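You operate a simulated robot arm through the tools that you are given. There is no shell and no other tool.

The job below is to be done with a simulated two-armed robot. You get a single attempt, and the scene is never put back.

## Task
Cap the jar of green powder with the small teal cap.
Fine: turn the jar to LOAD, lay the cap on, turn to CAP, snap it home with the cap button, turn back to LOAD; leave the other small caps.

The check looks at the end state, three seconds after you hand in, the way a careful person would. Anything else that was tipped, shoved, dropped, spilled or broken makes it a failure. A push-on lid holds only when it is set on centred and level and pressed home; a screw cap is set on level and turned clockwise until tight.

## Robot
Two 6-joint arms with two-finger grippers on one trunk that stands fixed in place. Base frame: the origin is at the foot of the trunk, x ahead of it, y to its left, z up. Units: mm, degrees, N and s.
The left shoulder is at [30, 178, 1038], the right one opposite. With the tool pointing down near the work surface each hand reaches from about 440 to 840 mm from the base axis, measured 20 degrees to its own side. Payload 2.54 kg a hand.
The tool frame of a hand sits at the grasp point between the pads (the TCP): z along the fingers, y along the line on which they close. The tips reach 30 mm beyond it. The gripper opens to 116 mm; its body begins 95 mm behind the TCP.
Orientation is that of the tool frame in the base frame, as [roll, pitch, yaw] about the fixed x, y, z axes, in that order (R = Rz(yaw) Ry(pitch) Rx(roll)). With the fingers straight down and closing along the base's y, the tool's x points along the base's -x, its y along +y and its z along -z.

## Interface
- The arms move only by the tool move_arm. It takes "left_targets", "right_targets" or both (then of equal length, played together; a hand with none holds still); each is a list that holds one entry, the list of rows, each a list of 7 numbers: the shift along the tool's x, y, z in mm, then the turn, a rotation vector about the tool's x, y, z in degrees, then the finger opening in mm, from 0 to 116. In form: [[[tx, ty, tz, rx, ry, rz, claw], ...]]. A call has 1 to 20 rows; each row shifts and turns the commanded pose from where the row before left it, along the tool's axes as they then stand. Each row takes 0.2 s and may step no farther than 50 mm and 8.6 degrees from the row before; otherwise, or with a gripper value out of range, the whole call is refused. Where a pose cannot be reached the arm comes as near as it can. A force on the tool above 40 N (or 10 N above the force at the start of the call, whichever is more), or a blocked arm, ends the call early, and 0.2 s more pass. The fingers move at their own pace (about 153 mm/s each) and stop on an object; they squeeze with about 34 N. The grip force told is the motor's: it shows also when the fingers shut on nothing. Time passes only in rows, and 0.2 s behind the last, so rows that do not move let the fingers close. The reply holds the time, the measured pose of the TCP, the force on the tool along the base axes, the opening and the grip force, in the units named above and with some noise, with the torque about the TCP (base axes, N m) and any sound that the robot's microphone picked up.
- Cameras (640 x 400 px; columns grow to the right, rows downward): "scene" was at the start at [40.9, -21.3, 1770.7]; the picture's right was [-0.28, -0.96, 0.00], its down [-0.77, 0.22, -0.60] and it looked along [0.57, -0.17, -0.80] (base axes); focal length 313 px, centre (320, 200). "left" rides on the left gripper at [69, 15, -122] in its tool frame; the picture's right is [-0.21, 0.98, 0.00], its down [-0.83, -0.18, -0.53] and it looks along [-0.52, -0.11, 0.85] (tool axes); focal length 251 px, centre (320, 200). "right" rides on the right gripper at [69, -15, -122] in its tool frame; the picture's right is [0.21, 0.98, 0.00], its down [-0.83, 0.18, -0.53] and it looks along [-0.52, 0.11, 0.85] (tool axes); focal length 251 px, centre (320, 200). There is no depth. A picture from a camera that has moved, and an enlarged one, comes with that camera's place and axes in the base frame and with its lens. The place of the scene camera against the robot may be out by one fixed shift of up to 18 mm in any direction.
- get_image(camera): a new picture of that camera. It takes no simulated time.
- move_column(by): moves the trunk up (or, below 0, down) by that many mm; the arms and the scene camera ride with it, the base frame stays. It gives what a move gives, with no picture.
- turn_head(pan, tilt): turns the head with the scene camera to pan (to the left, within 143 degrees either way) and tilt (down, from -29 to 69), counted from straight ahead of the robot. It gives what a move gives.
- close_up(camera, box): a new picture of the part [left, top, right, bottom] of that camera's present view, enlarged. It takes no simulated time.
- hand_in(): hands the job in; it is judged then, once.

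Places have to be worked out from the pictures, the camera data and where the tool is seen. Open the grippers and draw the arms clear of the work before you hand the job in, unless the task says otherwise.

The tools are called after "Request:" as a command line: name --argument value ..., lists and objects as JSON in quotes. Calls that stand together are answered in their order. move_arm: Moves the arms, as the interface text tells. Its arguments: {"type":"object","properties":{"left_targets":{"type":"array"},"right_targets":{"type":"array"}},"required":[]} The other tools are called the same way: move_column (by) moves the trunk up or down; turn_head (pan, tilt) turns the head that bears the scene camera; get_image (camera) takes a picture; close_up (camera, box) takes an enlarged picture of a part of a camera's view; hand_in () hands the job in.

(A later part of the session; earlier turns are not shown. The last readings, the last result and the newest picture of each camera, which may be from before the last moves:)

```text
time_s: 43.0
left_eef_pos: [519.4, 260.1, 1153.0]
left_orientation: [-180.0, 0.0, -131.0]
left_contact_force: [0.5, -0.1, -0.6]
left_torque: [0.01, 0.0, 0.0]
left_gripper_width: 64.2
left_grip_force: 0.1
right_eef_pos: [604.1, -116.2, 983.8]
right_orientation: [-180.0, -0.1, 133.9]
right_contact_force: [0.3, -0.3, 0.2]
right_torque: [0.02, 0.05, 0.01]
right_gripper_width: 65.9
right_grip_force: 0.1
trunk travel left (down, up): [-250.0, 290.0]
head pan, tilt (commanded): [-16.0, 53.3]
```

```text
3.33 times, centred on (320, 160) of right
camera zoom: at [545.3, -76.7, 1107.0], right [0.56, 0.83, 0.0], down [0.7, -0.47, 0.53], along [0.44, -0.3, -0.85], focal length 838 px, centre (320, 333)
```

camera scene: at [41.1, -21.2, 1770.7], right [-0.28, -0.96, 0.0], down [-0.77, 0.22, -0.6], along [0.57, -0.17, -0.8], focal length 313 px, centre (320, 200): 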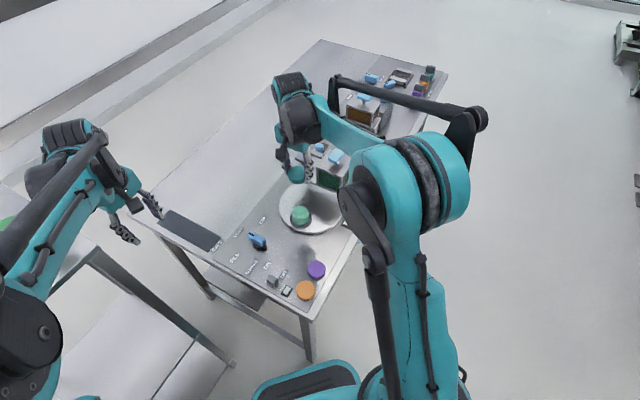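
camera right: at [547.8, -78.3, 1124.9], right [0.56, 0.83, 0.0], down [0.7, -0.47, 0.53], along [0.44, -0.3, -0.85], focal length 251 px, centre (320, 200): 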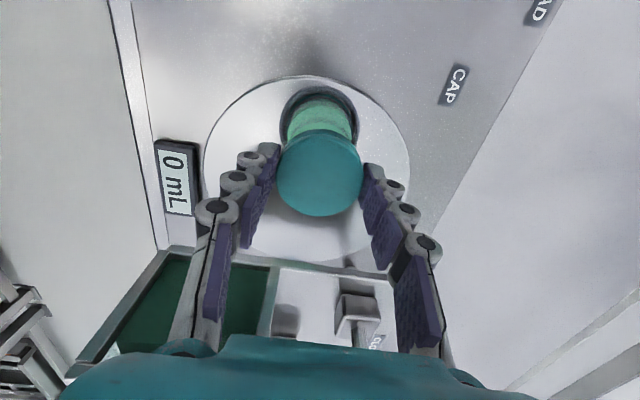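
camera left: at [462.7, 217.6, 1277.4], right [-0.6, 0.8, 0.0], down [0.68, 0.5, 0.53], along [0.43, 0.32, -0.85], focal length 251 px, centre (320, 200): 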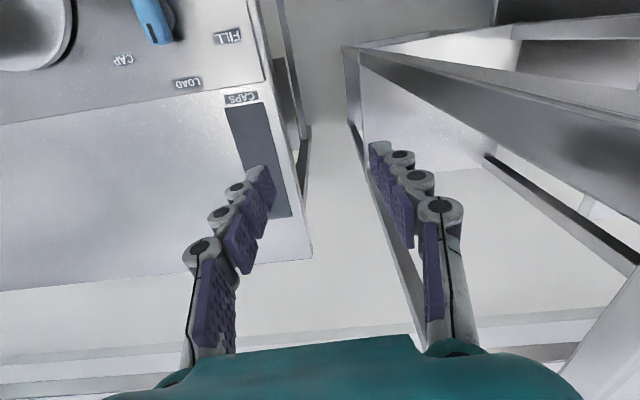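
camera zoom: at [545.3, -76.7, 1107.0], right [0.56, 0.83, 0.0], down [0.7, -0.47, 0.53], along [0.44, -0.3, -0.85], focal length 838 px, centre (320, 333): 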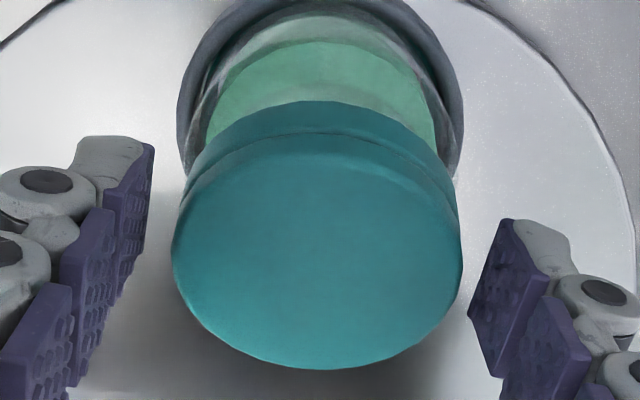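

The cap's near skirt is still on the rim (cap about 3 mm too far from the camera side) with the far skirt already below the rim. I'll regrip centred on the cap, lift just clear of the near rim, then draw it toward the camera side until the far skirt meets the neck.

Request:
move_arm --right_targets '[[[-1.5, 0, 2, 0, 0, 0, 66], [-1.5, 0, 2, 0, 0, 0, 66], [0, 0, 0, 0, 0, 0, 60], [0, 0, 0, 0, 0, 0, 56], [0, 0, 0, 0, 0, 0, 50], [0, 0, 0, 0, 0, 0, 44], [0, 0, 0, 0, 0, 0, 44], [0, 0, -1, 0, 0, 0, 44], [0, 0, -1, 0, 0, 0, 44], [0, 0, 0, 0, 0, 0, 44]]]'

Request:
close_up --camera "right" --box '[270, 80, 370, 220]'

Request:
close_up --camera "scene" --box '[285, 188, 320, 225]'

```text
time_s: 45.2
left_eef_pos: [519.9, 259.2, 1155.1]
left_orientation: [180.0, -0.1, -131.0]
left_contact_force: [-0.4, -0.4, -0.1]
left_torque: [-0.02, 0.04, 0.01]
left_gripper_width: 64.0
left_grip_force: 0.1
right_eef_pos: [605.9, -119.1, 982.4]
right_orientation: [-180.0, 0.0, 133.8]
right_contact_force: [0.2, -0.4, 0.0]
right_torque: [-0.02, -0.02, 0.02]
right_gripper_width: 52.2
right_grip_force: 33.6
trunk travel left (down, up): [-250.0, 290.0]
head pan, tilt (commanded): [-16.0, 53.3]
```

```text
2.86 times, centred on (320, 150) of right
camera zoom: at [547.1, -79.1, 1105.0], right [0.55, 0.83, 0.0], down [0.7, -0.47, 0.53], along [0.44, -0.3, -0.85], focal length 718 px, centre (320, 343)
```

zoom: 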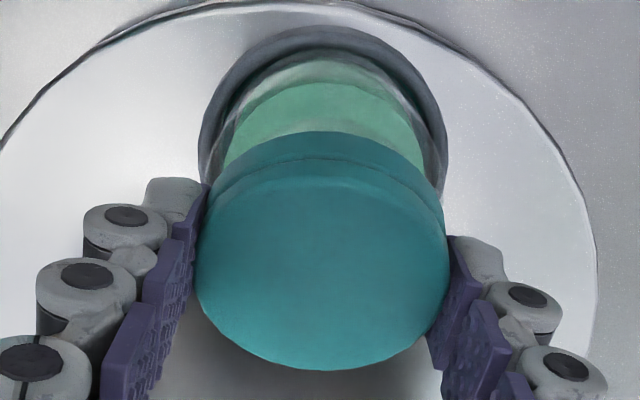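

```text
10.81 times, centred on (302, 206) of scene
camera zoom: at [41.0, -21.2, 1770.7], right [-0.28, -0.96, 0.0], down [-0.77, 0.22, -0.6], along [0.57, -0.17, -0.8], focal length 3383 px, centre (509, 130)
```

zoom: 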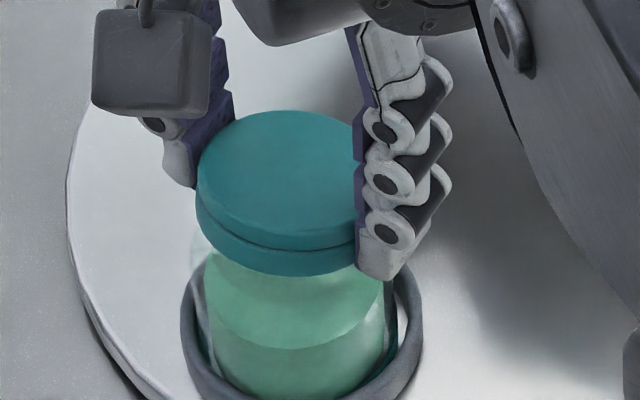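

The cap is now free (0 N). I'll draw it toward the camera side in small steps and read the sideways force.

Request:
move_arm --right_targets '[[[0.7, 0, 0, 0, 0, 0, 44], [0.7, 0, 0, 0, 0, 0, 44], [0.7, 0, 0, 0, 0, 0, 44], [0.7, 0, 0, 0, 0, 0, 44], [0, 0, 0, 0, 0, 0, 44]]]'

Request:
close_up --camera "right" --box '[270, 80, 370, 220]'

```text
time_s: 46.4
left_eef_pos: [519.6, 260.2, 1154.2]
left_orientation: [-180.0, 0.0, -131.0]
left_contact_force: [0.1, -0.3, -0.8]
left_torque: [0.02, 0.02, 0.03]
left_gripper_width: 63.7
left_grip_force: 0.1
right_eef_pos: [605.1, -116.6, 983.0]
right_orientation: [180.0, 0.1, 133.9]
right_contact_force: [0.8, -0.6, 1.0]
right_torque: [-0.06, -0.09, 0.02]
right_gripper_width: 52.2
right_grip_force: 34.1
trunk travel left (down, up): [-250.0, 290.0]
head pan, tilt (commanded): [-16.0, 53.3]
```

```text
2.86 times, centred on (320, 150) of right
camera zoom: at [545.8, -77.6, 1105.3], right [0.56, 0.83, 0.0], down [0.7, -0.47, 0.53], along [0.44, -0.3, -0.85], focal length 718 px, centre (320, 343)
```

zoom: 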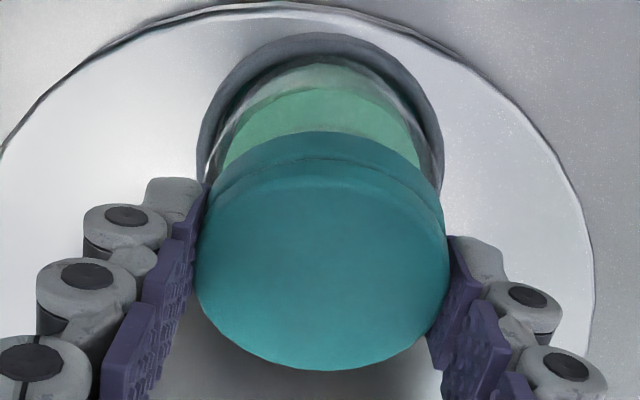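

Only about 1 N so far. I'll continue another 2 mm.

Request:
move_arm --right_targets '[[[0.7, 0, 0, 0, 0, 0, 44], [0.7, 0, 0, 0, 0, 0, 44], [0.7, 0, 0, 0, 0, 0, 44], [0, 0, 0, 0, 0, 0, 44]]]'

Request:
close_up --camera "right" --box '[270, 80, 370, 220]'

Request:
close_up --camera "scene" --box '[285, 188, 320, 225]'

```text
time_s: 47.4
left_eef_pos: [519.8, 259.0, 1154.7]
left_orientation: [-179.9, 0.0, -131.0]
left_contact_force: [0.9, 0.0, 0.0]
left_torque: [0.01, -0.04, -0.06]
left_gripper_width: 63.8
left_grip_force: 0.1
right_eef_pos: [601.7, -116.1, 982.9]
right_orientation: [180.0, 0.0, 134.0]
right_contact_force: [4.9, -5.0, 6.1]
right_torque: [-0.23, -0.21, 0.0]
right_gripper_width: 52.0
right_grip_force: 33.6
trunk travel left (down, up): [-250.0, 290.0]
head pan, tilt (commanded): [-16.0, 53.3]
```

```text
2.86 times, centred on (320, 150) of right
camera zoom: at [544.0, -76.5, 1105.3], right [0.56, 0.83, 0.0], down [0.7, -0.47, 0.53], along [0.44, -0.3, -0.85], focal length 718 px, centre (320, 343)
```

zoom: 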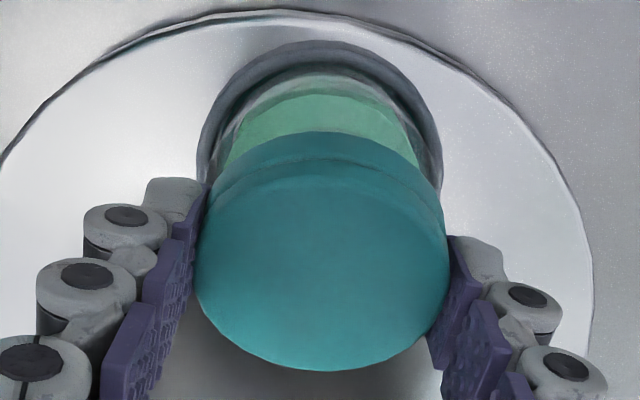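

```text
10.81 times, centred on (302, 206) of scene
camera zoom: at [41.3, -21.9, 1770.7], right [-0.28, -0.96, 0.0], down [-0.77, 0.22, -0.6], along [0.57, -0.16, -0.8], focal length 3383 px, centre (509, 130)
```

zoom: 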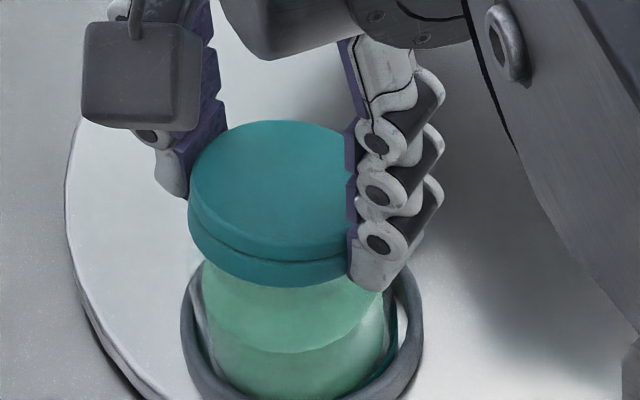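

Now there is a firm sideways contact (about 7 N): the far skirt is against the neck. I'll ease 1 mm back and pivot the near edge down about the far contact, 4° first.

Request:
move_arm --right_targets '[[[-1.0, 0, 0, 0, 0, 0, 44], [1.1, 0, 0.9, 0, -2, 0, 44], [1.1, 0, 0.9, 0, -2, 0, 44], [0, 0, 0, 0, 0, 0, 44]]]'

Request:
close_up --camera "right" --box '[270, 80, 370, 220]'

Request:
close_up --camera "scene" --box '[285, 188, 320, 225]'

```text
time_s: 48.4
left_eef_pos: [520.0, 259.9, 1153.7]
left_orientation: [179.9, 0.1, -131.0]
left_contact_force: [0.5, -0.2, 1.1]
left_torque: [-0.03, 0.02, -0.04]
left_gripper_width: 63.8
left_grip_force: 0.2
right_eef_pos: [600.8, -114.0, 980.3]
right_orientation: [179.9, 3.9, 133.9]
right_contact_force: [4.6, -3.1, 5.7]
right_torque: [-0.26, -0.18, 0.01]
right_gripper_width: 52.6
right_grip_force: 33.9
trunk travel left (down, up): [-250.0, 290.0]
head pan, tilt (commanded): [-16.0, 53.3]
```

```text
2.86 times, centred on (320, 150) of right
camera zoom: at [537.0, -69.0, 1098.2], right [0.56, 0.83, -0.01], down [0.68, -0.44, 0.59], along [0.48, -0.34, -0.81], focal length 718 px, centre (320, 343)
```

zoom: 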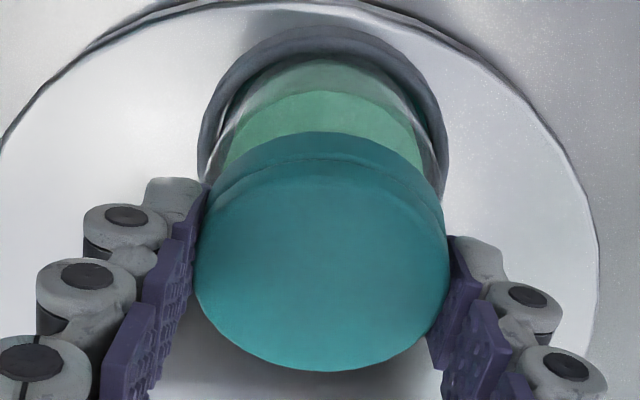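

```text
10.81 times, centred on (302, 206) of scene
camera zoom: at [41.1, -21.8, 1770.7], right [-0.28, -0.96, 0.0], down [-0.77, 0.22, -0.6], along [0.57, -0.16, -0.8], focal length 3383 px, centre (509, 130)
```

zoom: 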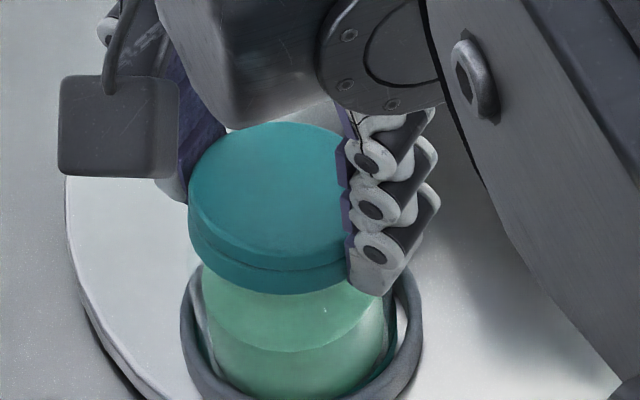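

The pivot went smoothly without extra force. I'll turn the remaining 4°.

Request:
move_arm --right_targets '[[[1.1, 0, 0.9, 0, -2, 0, 44], [1.1, 0, 0.9, 0, -2, 0, 44], [0, 0, 0, 0, 0, 0, 44]]]'

Request:
close_up --camera "right" --box '[270, 80, 370, 220]'

Request:
close_up --camera "scene" --box '[285, 188, 320, 225]'

```text
time_s: 49.2
left_eef_pos: [519.7, 259.6, 1153.8]
left_orientation: [179.9, 0.1, -131.0]
left_contact_force: [0.2, 0.1, -0.8]
left_torque: [0.01, 0.02, 0.04]
left_gripper_width: 63.9
left_grip_force: 0.1
right_eef_pos: [599.9, -113.6, 978.3]
right_orientation: [-179.9, 8.0, 133.9]
right_contact_force: [4.6, -3.9, 5.8]
right_torque: [-0.3, -0.24, 0.01]
right_gripper_width: 52.3
right_grip_force: 33.9
trunk travel left (down, up): [-250.0, 290.0]
head pan, tilt (commanded): [-16.0, 53.3]
```

```text
2.86 times, centred on (320, 150) of right
camera zoom: at [530.2, -62.1, 1090.2], right [0.56, 0.83, -0.03], down [0.65, -0.41, 0.64], along [0.52, -0.38, -0.76], focal length 718 px, centre (320, 343)
```

zoom: 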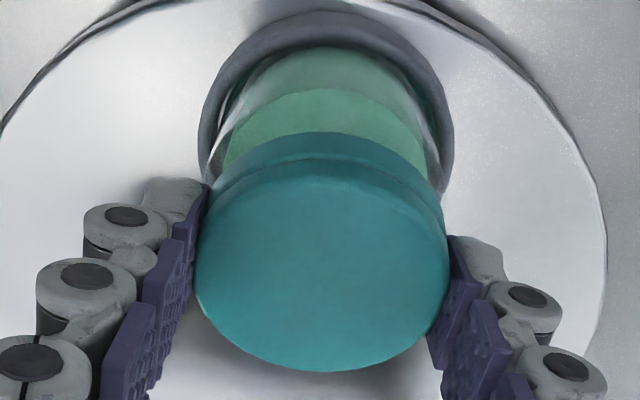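

```text
10.81 times, centred on (302, 206) of scene
camera zoom: at [41.2, -21.8, 1770.7], right [-0.28, -0.96, 0.0], down [-0.77, 0.22, -0.6], along [0.57, -0.16, -0.8], focal length 3383 px, centre (509, 130)
```

zoom: 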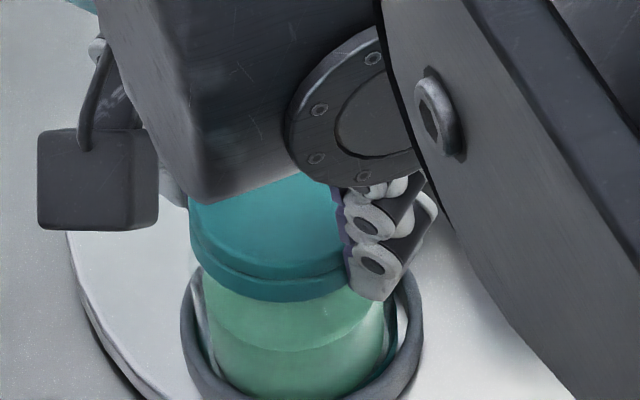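

No blocking at the near side, so the skirt appears to have gone down outside the rim. I'll ease the sideways pull and open the fingers gently.

Request:
move_arm --right_targets '[[[-1.0, 0, 0, 0, 0, 0, 44], [0, 0, 0, 0, 0, 0, 50], [0, 0, 0, 0, 0, 0, 54], [0, 0, 0, 0, 0, 0, 57], [0, 0, 0, 0, 0, 0, 61], [0, 0, 0, 0, 0, 0, 68], [0, 0, 0, 0, 0, 0, 68]]]'

Request:
close_up --camera "right" --box '[270, 80, 370, 220]'

Request:
close_up --camera "scene" --box '[285, 188, 320, 225]'

```text
time_s: 50.8
left_eef_pos: [519.2, 258.5, 1153.5]
left_orientation: [-180.0, -0.1, -131.1]
left_contact_force: [-0.6, 0.1, 0.6]
left_torque: [0.01, 0.0, 0.0]
left_gripper_width: 63.8
left_grip_force: 0.1
right_eef_pos: [601.4, -113.7, 979.4]
right_orientation: [180.0, 8.0, 133.8]
right_contact_force: [1.1, -0.1, -0.1]
right_torque: [-0.01, 0.04, -0.01]
right_gripper_width: 68.1
right_grip_force: 0.0
trunk travel left (down, up): [-250.0, 290.0]
head pan, tilt (commanded): [-16.0, 53.3]
```

```text
2.86 times, centred on (320, 150) of right
camera zoom: at [530.8, -63.0, 1091.0], right [0.56, 0.83, -0.03], down [0.65, -0.41, 0.64], along [0.52, -0.38, -0.76], focal length 718 px, centre (320, 343)
```

zoom: 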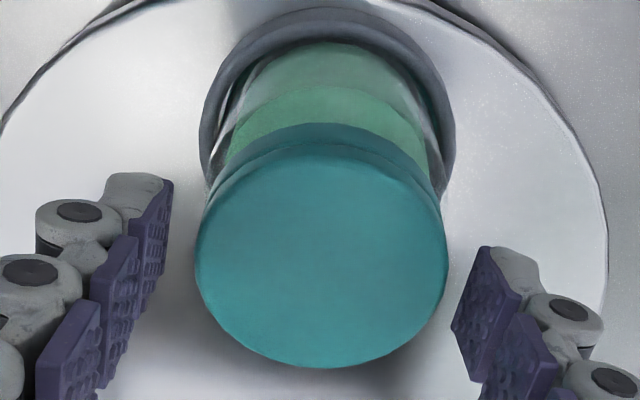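

```text
10.81 times, centred on (302, 206) of scene
camera zoom: at [41.0, -21.2, 1770.7], right [-0.28, -0.96, 0.0], down [-0.77, 0.22, -0.6], along [0.57, -0.17, -0.8], focal length 3383 px, centre (509, 130)
```

zoom: 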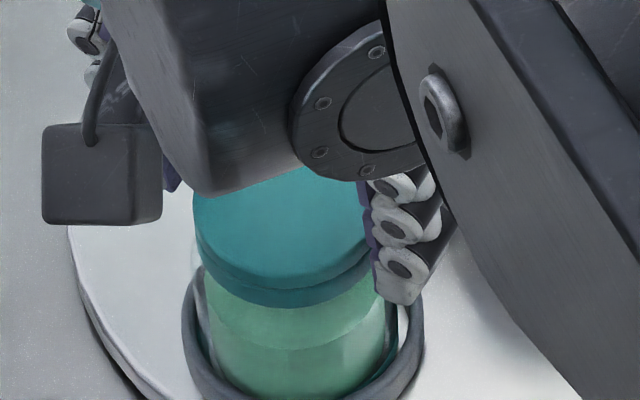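

Released. I'll open wider and raise the hand straight up (it is pitched 8°), levelling it, to see how the cap sits.

Request:
move_arm --right_targets '[[[0, 0, 0, 0, 0, 0, 84], [-2.8, 0, -19.8, 0, 0, 0, 84], [-4.2, 0, -29.7, 0, 0, 0, 84], [-4.2, 0, -29.7, 0, 0, 0, 84], [0, 0, 0, 0, 4, 0, 84], [0, 0, 0, 0, 4, 0, 84], [0, 0, 0, 0, 0, 0, 84]]]'

Request:
get_image --camera "right"

Request:
close_up --camera "scene" --box '[285, 188, 320, 225]'

```text
time_s: 52.4
left_eef_pos: [519.7, 260.3, 1154.4]
left_orientation: [180.0, 0.0, -131.0]
left_contact_force: [0.1, 0.3, 0.3]
left_torque: [0.01, -0.04, 0.02]
left_gripper_width: 64.1
left_grip_force: 0.1
right_eef_pos: [601.2, -114.4, 1057.7]
right_orientation: [180.0, 0.0, 134.0]
right_contact_force: [-0.3, 0.3, 0.6]
right_torque: [0.0, 0.0, -0.03]
right_gripper_width: 84.1
right_grip_force: 0.1
trunk travel left (down, up): [-250.0, 290.0]
head pan, tilt (commanded): [-16.0, 53.3]
```

```text
taken
camera right: at [543.0, -74.6, 1181.1], right [0.56, 0.83, 0.0], down [0.7, -0.47, 0.53], along [0.44, -0.3, -0.85], focal length 251 px, centre (320, 200)
```

right: 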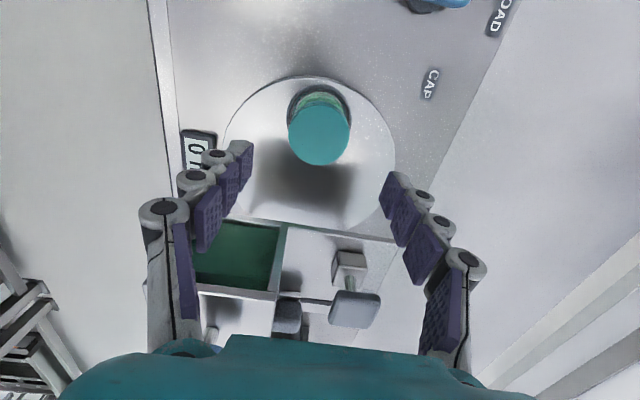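

```text
10.81 times, centred on (302, 206) of scene
camera zoom: at [40.9, -21.0, 1770.7], right [-0.28, -0.96, 0.0], down [-0.77, 0.22, -0.6], along [0.57, -0.17, -0.8], focal length 3383 px, centre (509, 130)
```

zoom: 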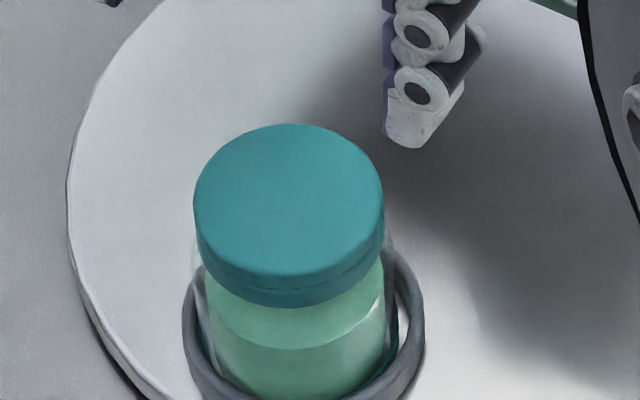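

The cap now looks level and centred on the jar. I'll zoom from both cameras to verify before turning.

Request:
close_up --camera "right" --box '[270, 75, 370, 180]'

Request:
close_up --camera "scene" --box '[280, 180, 330, 235]'

```text
3.81 times, centred on (320, 128) of right
camera zoom: at [543.0, -74.6, 1181.1], right [0.56, 0.83, 0.0], down [0.7, -0.47, 0.53], along [0.44, -0.3, -0.85], focal length 958 px, centre (320, 476)
```

zoom: 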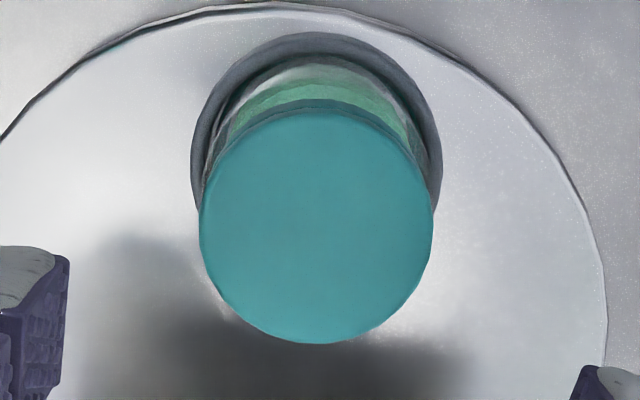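

```text
7.27 times, centred on (305, 208) of scene
camera zoom: at [40.9, -21.0, 1770.7], right [-0.28, -0.96, 0.0], down [-0.77, 0.22, -0.6], along [0.57, -0.17, -0.8], focal length 2276 px, centre (429, 146)
```

zoom: 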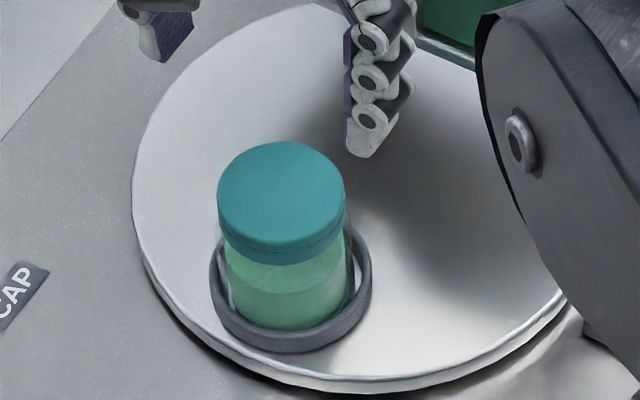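

Both views suggest the cap sits near level, perhaps slightly low at the near side. I'll draw the right hand back toward the robot to get a lower side view of the cap on the jar.

Request:
move_arm --right_targets '[[[0, 0, -20, 0, 0, 0, 84], [27.9, -29.1, 0, 0, 0, 0, 84], [27.9, -29.1, 0, 0, 0, 0, 84], [27.9, -29.1, 0, 0, 0, 0, 84], [27.9, -29.1, 0, 0, 0, 0, 84], [0, 0, 12, 0, 0, -7.67, 84], [0, 0, 12, 0, 0, -7.67, 84], [0, 0, 12, 0, 0, -7.67, 84], [0, 0, 12, 0, 0, -7.67, 84], [0, 0, 12, 0, 0, -7.66, 84], [0, 0, 12, 0, 0, -7.66, 84], [0, 0, 0, 0, 0, 0, 84]]]'

Request:
get_image --camera "right"

Request:
close_up --camera "right" --box '[260, 40, 380, 140]'

Request:
close_up --camera "scene" --box '[280, 180, 330, 235]'

```text
time_s: 55.0
left_eef_pos: [519.0, 260.1, 1153.4]
left_orientation: [-180.0, 0.0, -131.1]
left_contact_force: [-0.2, 0.2, -0.2]
left_torque: [0.0, -0.03, 0.01]
left_gripper_width: 64.1
left_grip_force: 0.0
right_eef_pos: [440.6, -113.6, 1007.1]
right_orientation: [180.0, 0.0, 180.0]
right_contact_force: [0.2, 0.3, 0.3]
right_torque: [0.03, -0.01, 0.03]
right_gripper_width: 83.9
right_grip_force: 0.0
trunk travel left (down, up): [-250.0, 290.0]
head pan, tilt (commanded): [-16.0, 53.3]
```

```text
taken
camera right: at [370.9, -128.2, 1130.1], right [-0.21, 0.98, 0.0], down [0.83, 0.18, 0.53], along [0.52, 0.11, -0.85], focal length 251 px, centre (320, 200)
```

right: 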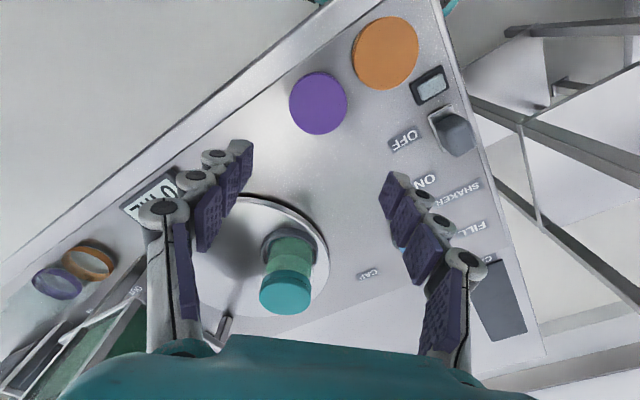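

```text
4.00 times, centred on (320, 90) of right
camera zoom: at [370.9, -128.2, 1130.1], right [-0.21, 0.98, 0.0], down [0.83, 0.18, 0.53], along [0.52, 0.11, -0.85], focal length 1006 px, centre (320, 640)
```

zoom: 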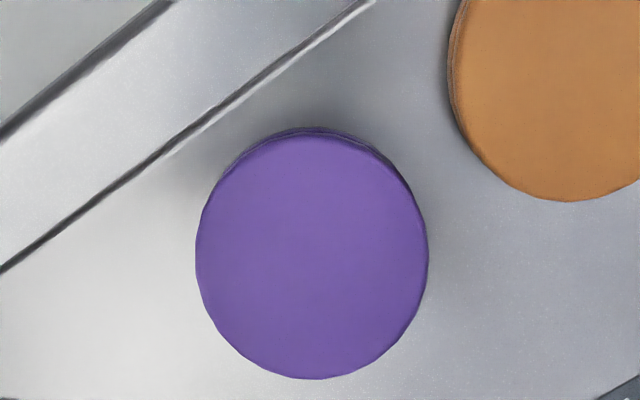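

```text
7.27 times, centred on (305, 208) of scene
camera zoom: at [40.4, -21.3, 1770.7], right [-0.28, -0.96, 0.0], down [-0.77, 0.22, -0.6], along [0.57, -0.17, -0.8], focal length 2276 px, centre (429, 146)
```

zoom: 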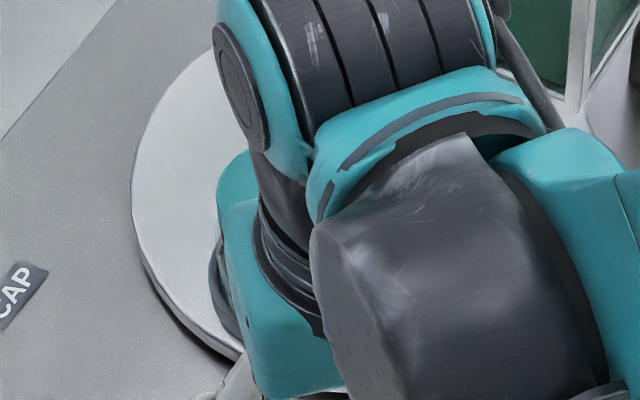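

The jar shows lower in this frame; I'll zoom there.

Request:
close_up --camera "right" --box '[240, 215, 340, 330]'

```text
3.48 times, centred on (290, 272) of right
camera zoom: at [370.9, -128.2, 1130.1], right [-0.21, 0.98, 0.0], down [0.83, 0.18, 0.53], along [0.52, 0.11, -0.85], focal length 875 px, centre (424, -52)
```

zoom: 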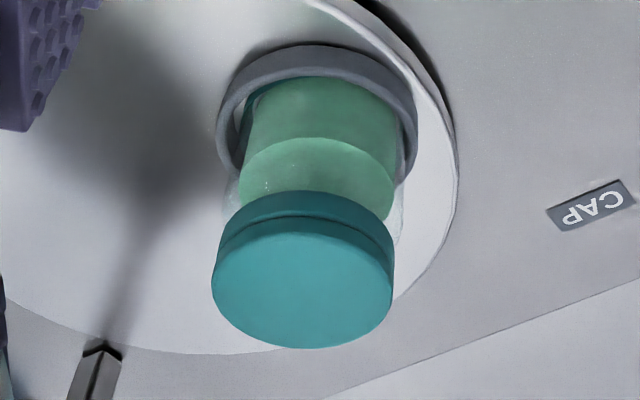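

This lower view shows the cap level (within about 2°), concentric with the jar, its top near z≈960 and the skirt over the rim. Now I'll retreat the right hand and bring the left hand back above the knob for the turn to CAP.

Request:
move_arm --left_targets '[[[0, 0, 0, 0, 0, 0, 64], [0, 0, 0, 0, 0, 0, 64], [0, 0, 0, 0, 0, 0, 64], [21, -25.9, 25.4, 0, 0, 0, 64], [21, -25.9, 25.4, 0, 0, 0, 64], [21, -25.9, 25.4, 0, 0, 0, 64], [21, -25.9, 25.4, 0, 0, 0, 64], [21, -25.9, 25.4, 0, 0, 0, 64], [21, -25.9, 25.4, 0, 0, 0, 64], [21, -25.9, 25.4, 0, 0, 3, 64], [0, 0, 0, 0, 0, 0, 64]]]' --right_targets '[[[0, 0, -34, 0, 0, 0, 84], [0, 0, -34, 0, 0, 0, 84], [0, 0, -34, 0, 0, 0, 84], [0, 0, -34, 0, 0, 0, 84], [0, 0, -34, 0, 0, 0, 84], [-12, -42, 0, 0, 0, 0, 84], [-12, -42, 0, 0, 0, 0, 84], [-12, -42, 0, 0, 0, 0, 84], [-12, -42, 0, 0, 0, 0, 84], [-12, -42, 0, 0, 0, 0, 84], [0, 0, 0, 0, 0, 0, 84]]]'

Request:
get_image --camera "left"

Request:
get_image --camera "scene"

```text
time_s: 57.4
left_eef_pos: [558.5, 31.3, 974.6]
left_orientation: [-179.9, 0.0, -134.0]
left_contact_force: [-0.6, 0.2, -0.2]
left_torque: [0.0, 0.0, 0.01]
left_gripper_width: 64.1
left_grip_force: 0.0
right_eef_pos: [498.2, -322.4, 1179.4]
right_orientation: [-180.0, 0.0, 179.8]
right_contact_force: [0.8, 0.3, 0.4]
right_torque: [-0.01, -0.02, 0.03]
right_gripper_width: 84.1
right_grip_force: 0.1
trunk travel left (down, up): [-250.0, 290.0]
head pan, tilt (commanded): [-16.0, 53.3]
```

```text
taken
camera left: at [501.4, -7.7, 1098.2], right [-0.55, 0.83, 0.0], down [0.7, 0.47, 0.53], along [0.45, 0.29, -0.85], focal length 251 px, centre (320, 200)
```

left: 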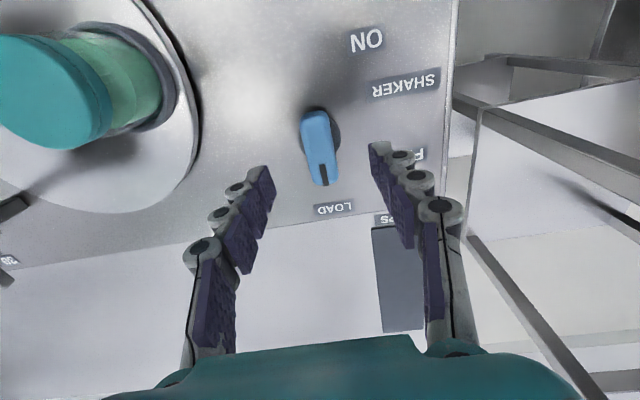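

```text
taken
camera scene: at [39.7, -19.3, 1770.8], right [-0.28, -0.96, 0.0], down [-0.77, 0.22, -0.6], along [0.57, -0.17, -0.8], focal length 313 px, centre (320, 200)
```

scene: 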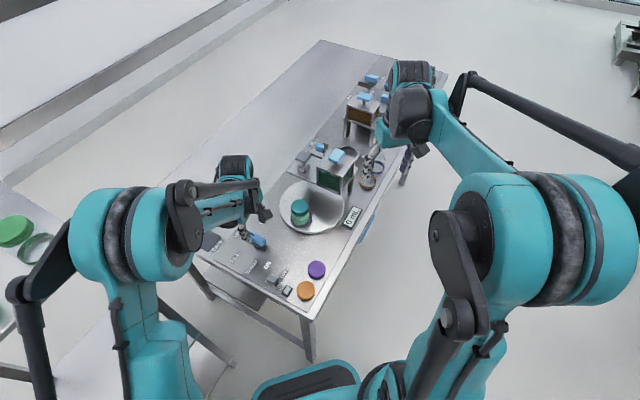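

The knob bar is centred near (563.5,32) at about 40°. I'll shift slightly, rotate 2° more, descend to grip height and close on it.

Request:
move_arm --left_targets '[[[-3.3, -2.4, 20, 0, 0, 2, 64], [0, 0, 20, 0, 0, 0, 64], [0, 0, 10, 0, 0, 0, 64], [0, 0, 10, 0, 0, 0, 64], [0, 0, 0, 0, 0, 0, 50], [0, 0, 0, 0, 0, 0, 36], [0, 0, 0, 0, 0, 0, 26], [0, 0, 0, 0, 0, 0, 15], [0, 0, 0, 0, 0, 0, 15]]]'

Request:
get_image --camera "left"

Request:
close_up --camera "scene" --box '[280, 180, 330, 235]'

```text
time_s: 59.4
left_eef_pos: [562.3, 33.2, 914.7]
left_orientation: [179.9, 0.0, -135.9]
left_contact_force: [-14.0, 10.4, -12.8]
left_torque: [0.52, 0.35, 0.07]
left_gripper_width: 23.4
left_grip_force: 44.8
right_eef_pos: [496.6, -322.2, 1178.1]
right_orientation: [-179.9, 0.0, 179.9]
right_contact_force: [0.3, -0.3, 0.4]
right_torque: [0.0, -0.02, -0.03]
right_gripper_width: 84.1
right_grip_force: 0.1
trunk travel left (down, up): [-250.0, 290.0]
head pan, tilt (commanded): [-16.0, 53.3]
```

```text
taken
camera left: at [503.9, -4.5, 1037.5], right [-0.52, 0.85, 0.0], down [0.72, 0.44, 0.53], along [0.45, 0.28, -0.85], focal length 251 px, centre (320, 200)
```

left: 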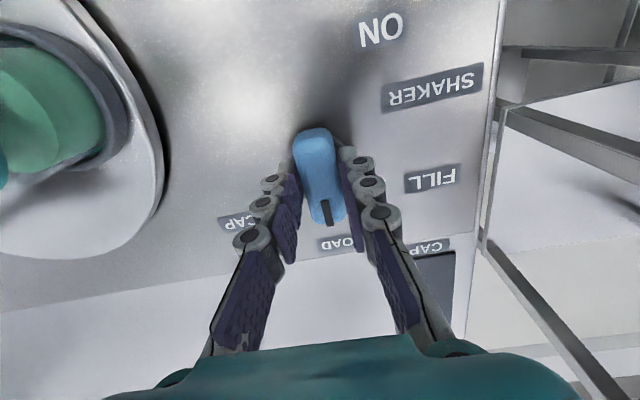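

```text
7.27 times, centred on (305, 208) of scene
camera zoom: at [40.1, -19.7, 1770.6], right [-0.28, -0.96, 0.0], down [-0.77, 0.22, -0.6], along [0.57, -0.17, -0.8], focal length 2276 px, centre (429, 146)
```

zoom: 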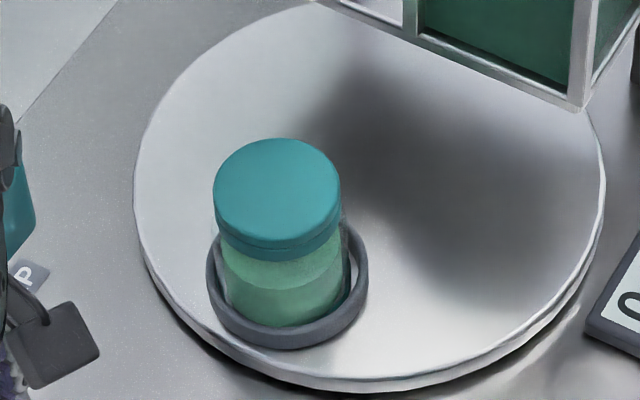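

Bar gripped and the cap still sits level. I'll centre the hand on the bar to drop the side load, then turn clockwise slowly by 57°.

Request:
move_arm --left_targets '[[[0.2, 1.8, 1, 0, 0, 3, 15], [0, 0, 0, 0, 0, 3, 15], [0, 0, 0, 0, 0, 3, 15], [0, 0, 0, 0, 0, 3, 15], [0, 0, 0, 0, 0, 3, 15], [0, 0, 0, 0, 0, 3, 15], [0, 0, 0, 0, 0, 3, 15], [0, 0, 0, 0, 0, 3, 15], [0, 0, 0, 0, 0, 3, 15], [0, 0, 0, 0, 0, 3, 15], [0, 0, 0, 0, 0, 0, 15]]]'

Request:
get_image --camera "scene"

Request:
close_up --camera "scene" --box '[270, 160, 350, 230]'

```text
time_s: 61.2
left_eef_pos: [563.0, 32.9, 915.2]
left_orientation: [-180.0, 0.2, -158.8]
left_contact_force: [-1.2, -0.6, 19.2]
left_torque: [0.07, -0.06, 0.0]
left_gripper_width: 23.4
left_grip_force: 44.6
right_eef_pos: [498.5, -323.6, 1178.5]
right_orientation: [-180.0, 0.1, 179.8]
right_contact_force: [0.6, 1.0, 0.5]
right_torque: [0.02, 0.01, -0.02]
right_gripper_width: 83.9
right_grip_force: 0.1
trunk travel left (down, up): [-250.0, 290.0]
head pan, tilt (commanded): [-16.0, 53.3]
stopped in row 8 (left hand): the force on the tool passed its limit at 40 N (the readings are from after the stop); the commanded pose is now the measured one
```

```text
taken
camera scene: at [38.4, -21.6, 1770.6], right [-0.28, -0.96, 0.0], down [-0.77, 0.22, -0.6], along [0.58, -0.16, -0.8], focal length 313 px, centre (320, 200)
```

scene: 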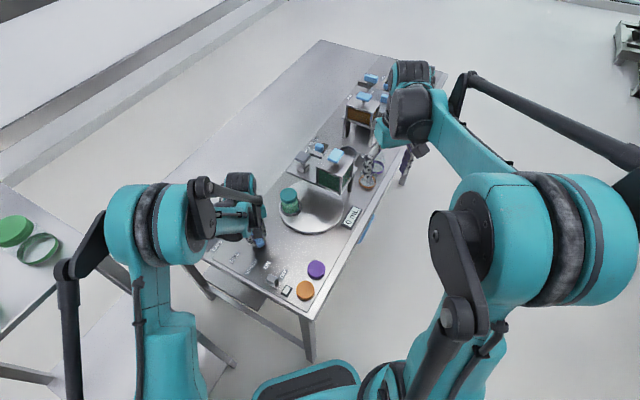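

```text
5.71 times, centred on (310, 195) of scene
camera zoom: at [38.4, -21.6, 1770.6], right [-0.28, -0.96, 0.0], down [-0.77, 0.22, -0.6], along [0.58, -0.16, -0.8], focal length 1788 px, centre (377, 229)
```

zoom: 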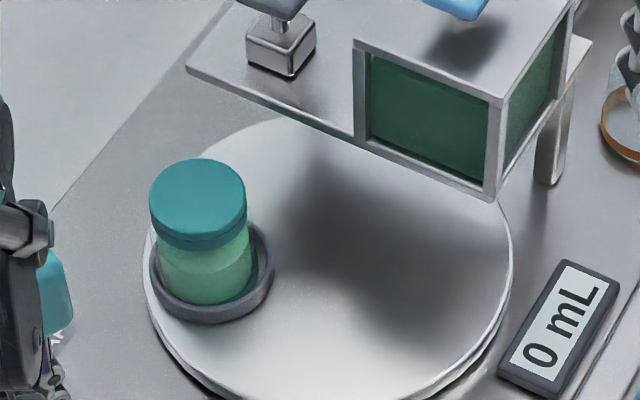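

The turn stopped at 23° from a vertical load on the fingers (tips likely rubbing); the jar and cap rode along fine. I'll ease up 2 mm and continue turning.

Request:
move_arm --left_targets '[[[0, 0, -2, 0, 0, 0, 15], [0, 0, 0, 0, 0, 3, 15], [0, 0, 0, 0, 0, 3, 15], [0, 0, 0, 0, 0, 3, 15], [0, 0, 0, 0, 0, 3, 15], [0, 0, 0, 0, 0, 3, 15], [0, 0, 0, 0, 0, 3, 15], [0, 0, 0, 0, 0, 0, 15]]]'

Request:
close_up --camera "scene" --box '[270, 150, 350, 230]'

```text
time_s: 63.0
left_eef_pos: [563.2, 34.4, 915.2]
left_orientation: [180.0, 0.0, -177.0]
left_contact_force: [-22.8, -3.6, -29.8]
left_torque: [-0.12, 0.68, 0.0]
left_gripper_width: 23.4
left_grip_force: 45.0
right_eef_pos: [498.8, -323.4, 1177.7]
right_orientation: [180.0, 0.0, 179.9]
right_contact_force: [-0.2, 0.7, 0.6]
right_torque: [0.0, -0.02, -0.01]
right_gripper_width: 84.0
right_grip_force: 0.2
trunk travel left (down, up): [-250.0, 290.0]
head pan, tilt (commanded): [-16.0, 53.3]
```

```text
5.00 times, centred on (310, 190) of scene
camera zoom: at [40.6, -21.7, 1770.6], right [-0.28, -0.96, 0.0], down [-0.77, 0.22, -0.6], along [0.57, -0.16, -0.8], focal length 1565 px, centre (370, 250)
```

zoom: 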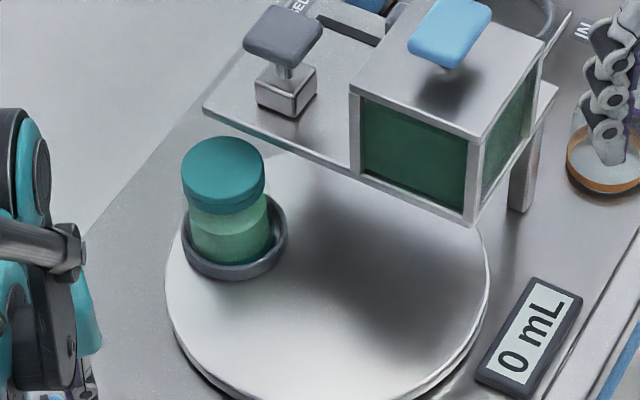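

The jar with cap is moving toward the press. Strain has built in the grip (x and z), so I'll relieve it and turn the remaining ~19°.

Request:
move_arm --left_targets '[[[1.8, 0, 1.2, 0, 0, 3, 15], [0, 0, 0, 0, 0, 3, 15], [0, 0, 0, 0, 0, 3, 15], [0, 0, 0, 0, 0, 0, 15]]]'

Request:
close_up --camera "scene" --box '[270, 150, 350, 230]'

```text
time_s: 64.0
left_eef_pos: [564.0, 33.7, 915.6]
left_orientation: [180.0, 0.3, 174.1]
left_contact_force: [7.3, -1.5, 22.5]
left_torque: [0.07, 0.59, -0.01]
left_gripper_width: 23.2
left_grip_force: 44.9
right_eef_pos: [497.5, -323.4, 1178.9]
right_orientation: [180.0, 0.0, 179.8]
right_contact_force: [0.0, 0.0, -0.3]
right_torque: [-0.01, -0.01, 0.03]
right_gripper_width: 84.3
right_grip_force: 0.0
trunk travel left (down, up): [-250.0, 290.0]
head pan, tilt (commanded): [-16.0, 53.3]
```

```text
5.00 times, centred on (310, 190) of scene
camera zoom: at [40.1, -21.6, 1771.0], right [-0.28, -0.96, 0.0], down [-0.77, 0.22, -0.6], along [0.57, -0.16, -0.8], focal length 1565 px, centre (370, 250)
```

zoom: 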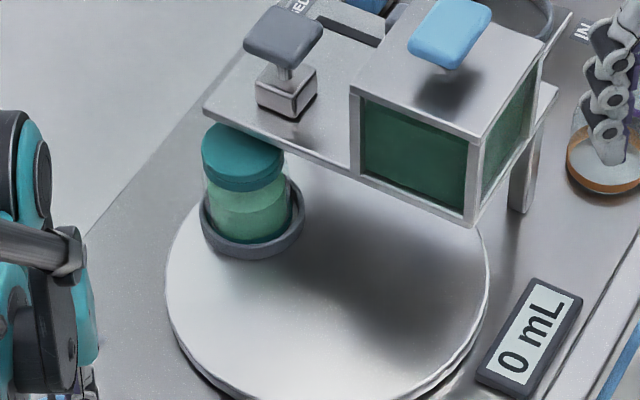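

The capped jar is sliding under the press plate. I'll continue the last 10° with a slight relief upward.

Request:
move_arm --left_targets '[[[-0.6, 0, -0.7, 0, 0, 2.5, 15], [0, 0, 0, 0, 0, 2.5, 15], [0, 0, 0, 0, 0, 2.5, 15], [0, 0, 0, 0, 0, 2.5, 15], [0, 0, 0, 0, 0, 0, 15], [0, 0, 0, 0, 0, 0, 15]]]'

Request:
close_up --camera "scene" --box '[270, 150, 350, 230]'

Request:
get_image --camera "left"

```text
time_s: 65.4
left_eef_pos: [563.0, 34.0, 914.6]
left_orientation: [179.9, 0.1, 164.0]
left_contact_force: [17.7, 3.9, 28.3]
left_torque: [-0.07, -1.05, -0.06]
left_gripper_width: 23.4
left_grip_force: 45.1
right_eef_pos: [499.5, -323.4, 1177.7]
right_orientation: [-179.9, 0.0, 179.9]
right_contact_force: [1.1, 1.0, -0.1]
right_torque: [0.0, 0.01, 0.0]
right_gripper_width: 83.9
right_grip_force: 0.1
trunk travel left (down, up): [-250.0, 290.0]
head pan, tilt (commanded): [-16.0, 53.3]
```

```text
5.00 times, centred on (310, 190) of scene
camera zoom: at [40.5, -21.0, 1770.9], right [-0.28, -0.96, 0.0], down [-0.77, 0.22, -0.6], along [0.57, -0.17, -0.8], focal length 1565 px, centre (370, 250)
```

zoom: 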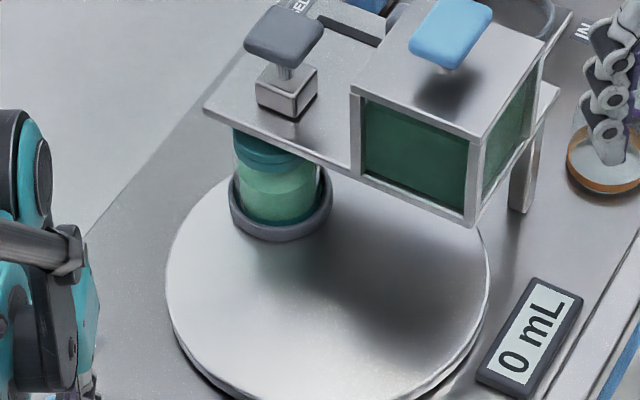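

```text
taken
camera left: at [501.5, 66.6, 1037.4], right [0.47, 0.88, 0.0], down [0.74, -0.4, 0.54], along [0.47, -0.25, -0.84], focal length 251 px, centre (320, 200)
```

left: 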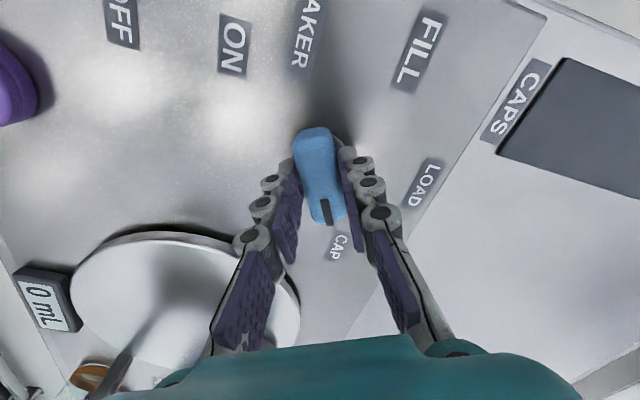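

The pointer lines up with the CAP label and the jar is under the press. I'll relieve strain, release the knob, rise, and check the jar's place.

Request:
move_arm --left_targets '[[[-1.4, 0.4, -0.8, 0, 0, 0, 15], [0, 0, 0, 0, 0, 0, 30], [0, 0, 0, 0, 0, 0, 50], [0, 0, 0, 0, 0, 0, 64], [0, 0, 0, 0, 0, 0, 64], [0, 0, -30, 0, 0, 0, 64], [0, 0, -30, 0, 0, 0, 64], [0, 0, 0, 0, 0, 0, 64]]]'

Request:
get_image --camera "left"

Request:
close_up --camera "scene" --box '[270, 150, 350, 230]'

```text
time_s: 67.2
left_eef_pos: [565.1, 32.5, 974.6]
left_orientation: [-179.9, 0.2, 164.1]
left_contact_force: [-0.4, 0.9, 0.7]
left_torque: [-0.02, -0.02, 0.0]
left_gripper_width: 64.1
left_grip_force: 0.1
right_eef_pos: [499.3, -325.0, 1177.4]
right_orientation: [-179.9, -0.1, 179.9]
right_contact_force: [0.1, 0.5, 0.2]
right_torque: [0.01, 0.02, -0.01]
right_gripper_width: 84.0
right_grip_force: 0.1
trunk travel left (down, up): [-250.0, 290.0]
head pan, tilt (commanded): [-16.0, 53.3]
```

```text
taken
camera left: at [503.8, 65.6, 1097.9], right [0.47, 0.88, 0.0], down [0.74, -0.4, 0.53], along [0.47, -0.25, -0.85], focal length 251 px, centre (320, 200)
```

left: 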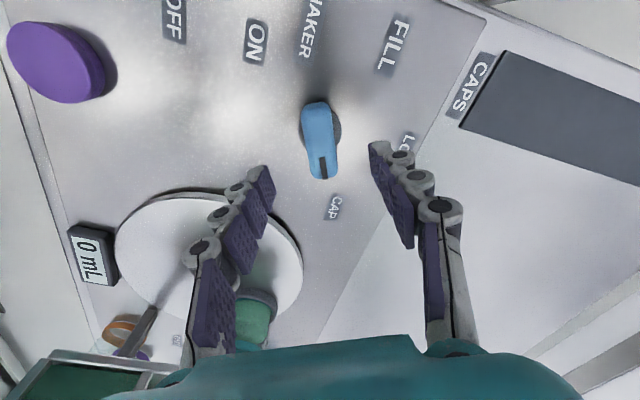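

```text
5.00 times, centred on (310, 190) of scene
camera zoom: at [41.4, -21.5, 1770.7], right [-0.28, -0.96, 0.0], down [-0.77, 0.22, -0.6], along [0.57, -0.16, -0.8], focal length 1565 px, centre (370, 250)
```

zoom: 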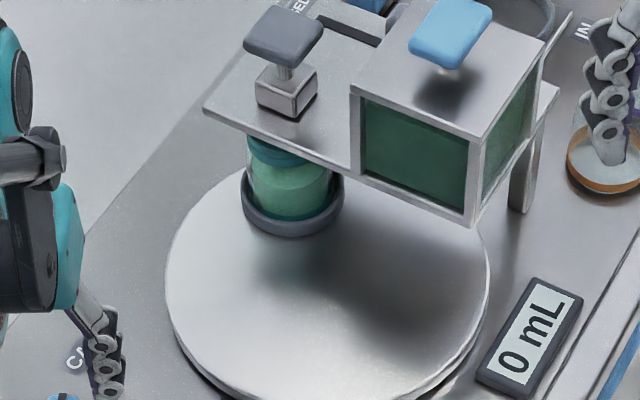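

The detent took the jar on to CAP and by my scene geometry it stands right beneath the grey button's block (button axis near (727,-160) in the base frame). I'll lift the left hand back a little and bring the right hand, fingers closed, above the button.

Request:
move_arm --left_targets '[[[8.3, 28.8, -25, 0, 0, 0, 64], [8.3, 28.8, -25, 0, 0, 0, 64], [8.3, 28.8, -25, 0, 0, 0, 64], [0, 0, 0, 0, 0, 0, 64], [0, 0, 0, 0, 0, 0, 64], [0, 0, 0, 0, 0, 0, 64], [0, 0, 0, 0, 0, 0, 64], [0, 0, 0, 0, 0, 0, 64]]]' --right_targets '[[[-32.6, 23.6, 0, 0, 0, 0, 60], [-32.6, 23.6, 0, 0, 0, 0, 40], [-32.6, 23.6, 0, 0, 0, 0, 20], [-32.6, 23.6, 0, 0, 0, 0, 0], [-32.6, 23.6, 0, 0, 0, 0, 0], [-32.6, 23.6, 0, 0, 0, 0, 0], [-32.6, 23.6, 0, 0, 0, 0, 0], [0, 0, 0, 0, 0, 0, 0]]]'

Request:
get_image --camera "right"

Request:
get_image --camera "scene"

```text
time_s: 69.0
left_eef_pos: [563.4, 122.0, 1050.8]
left_orientation: [179.9, 0.2, 164.0]
left_contact_force: [-0.7, 0.6, -0.3]
left_torque: [-0.01, 0.0, -0.01]
left_gripper_width: 63.6
left_grip_force: 0.0
right_eef_pos: [727.3, -160.5, 1179.2]
right_orientation: [179.8, -0.1, 179.9]
right_contact_force: [0.0, -0.5, 0.3]
right_torque: [0.0, -0.01, 0.0]
right_gripper_width: 0.0
right_grip_force: 28.2
trunk travel left (down, up): [-250.0, 290.0]
head pan, tilt (commanded): [-16.0, 53.3]
```

```text
taken
camera right: at [658.5, -174.1, 1301.5], right [-0.21, 0.98, 0.0], down [0.83, 0.18, 0.53], along [0.52, 0.11, -0.85], focal length 251 px, centre (320, 200)
```

right: 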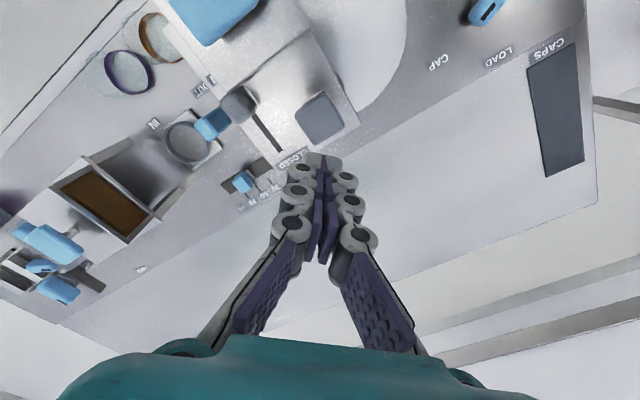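

```text
taken
camera scene: at [39.5, -22.0, 1770.8], right [-0.28, -0.96, 0.0], down [-0.77, 0.22, -0.6], along [0.57, -0.16, -0.8], focal length 313 px, centre (320, 200)
```

scene: 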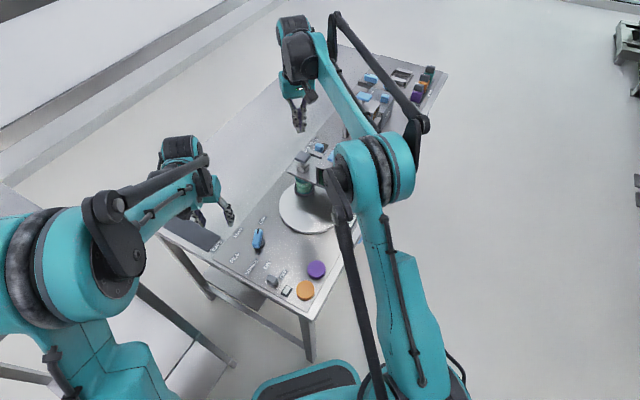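

The button pad is on the tool column, about 6 mm toward the robot from the axis. I'll correct that and descend to z≈1090 before pressing.

Request:
move_arm --right_targets '[[[6, 0, 25, 0, 0, 0, 0], [0, 0, 30, 0, 0, 0, 0], [0, 0, 25, 0, 0, 0, 0], [0, 0, 10, 0, 0, 0, 0], [0, 0, 0, 0, 0, 0, 0]]]'

Request:
get_image --camera "right"

Request:
close_up --camera "scene" --box '[270, 120, 350, 210]'

```text
time_s: 70.2
left_eef_pos: [564.8, 123.6, 1050.5]
left_orientation: [180.0, 0.1, 164.0]
left_contact_force: [-0.3, -0.9, 0.3]
left_torque: [0.01, 0.03, 0.01]
left_gripper_width: 63.9
left_grip_force: 0.0
right_eef_pos: [720.6, -160.3, 1086.6]
right_orientation: [-180.0, 0.0, 179.9]
right_contact_force: [-0.2, -0.7, -0.4]
right_torque: [-0.01, -0.01, 0.04]
right_gripper_width: 0.0
right_grip_force: 29.4
trunk travel left (down, up): [-250.0, 290.0]
head pan, tilt (commanded): [-16.0, 53.3]
```

```text
taken
camera right: at [652.2, -175.7, 1209.7], right [-0.21, 0.98, 0.0], down [0.83, 0.18, 0.53], along [0.52, 0.11, -0.85], focal length 251 px, centre (320, 200)
```

right: 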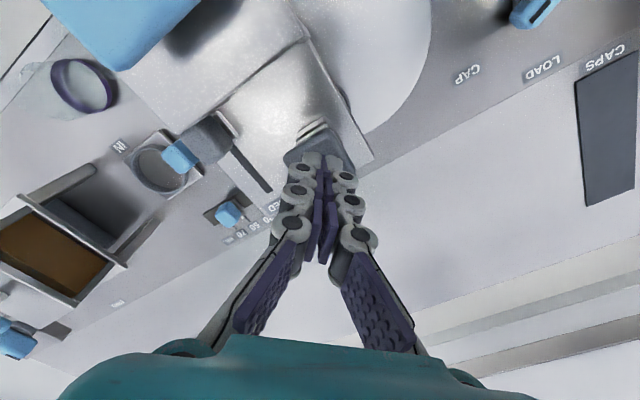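

```text
4.44 times, centred on (310, 165) of scene
camera zoom: at [41.1, -21.3, 1770.7], right [-0.28, -0.96, 0.0], down [-0.77, 0.22, -0.6], along [0.57, -0.17, -0.8], focal length 1391 px, centre (364, 356)
```

zoom: 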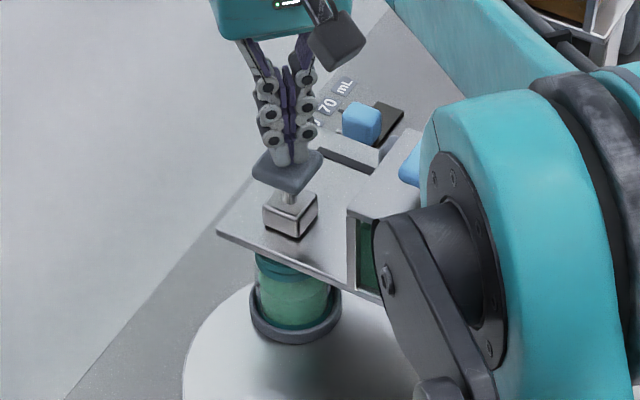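

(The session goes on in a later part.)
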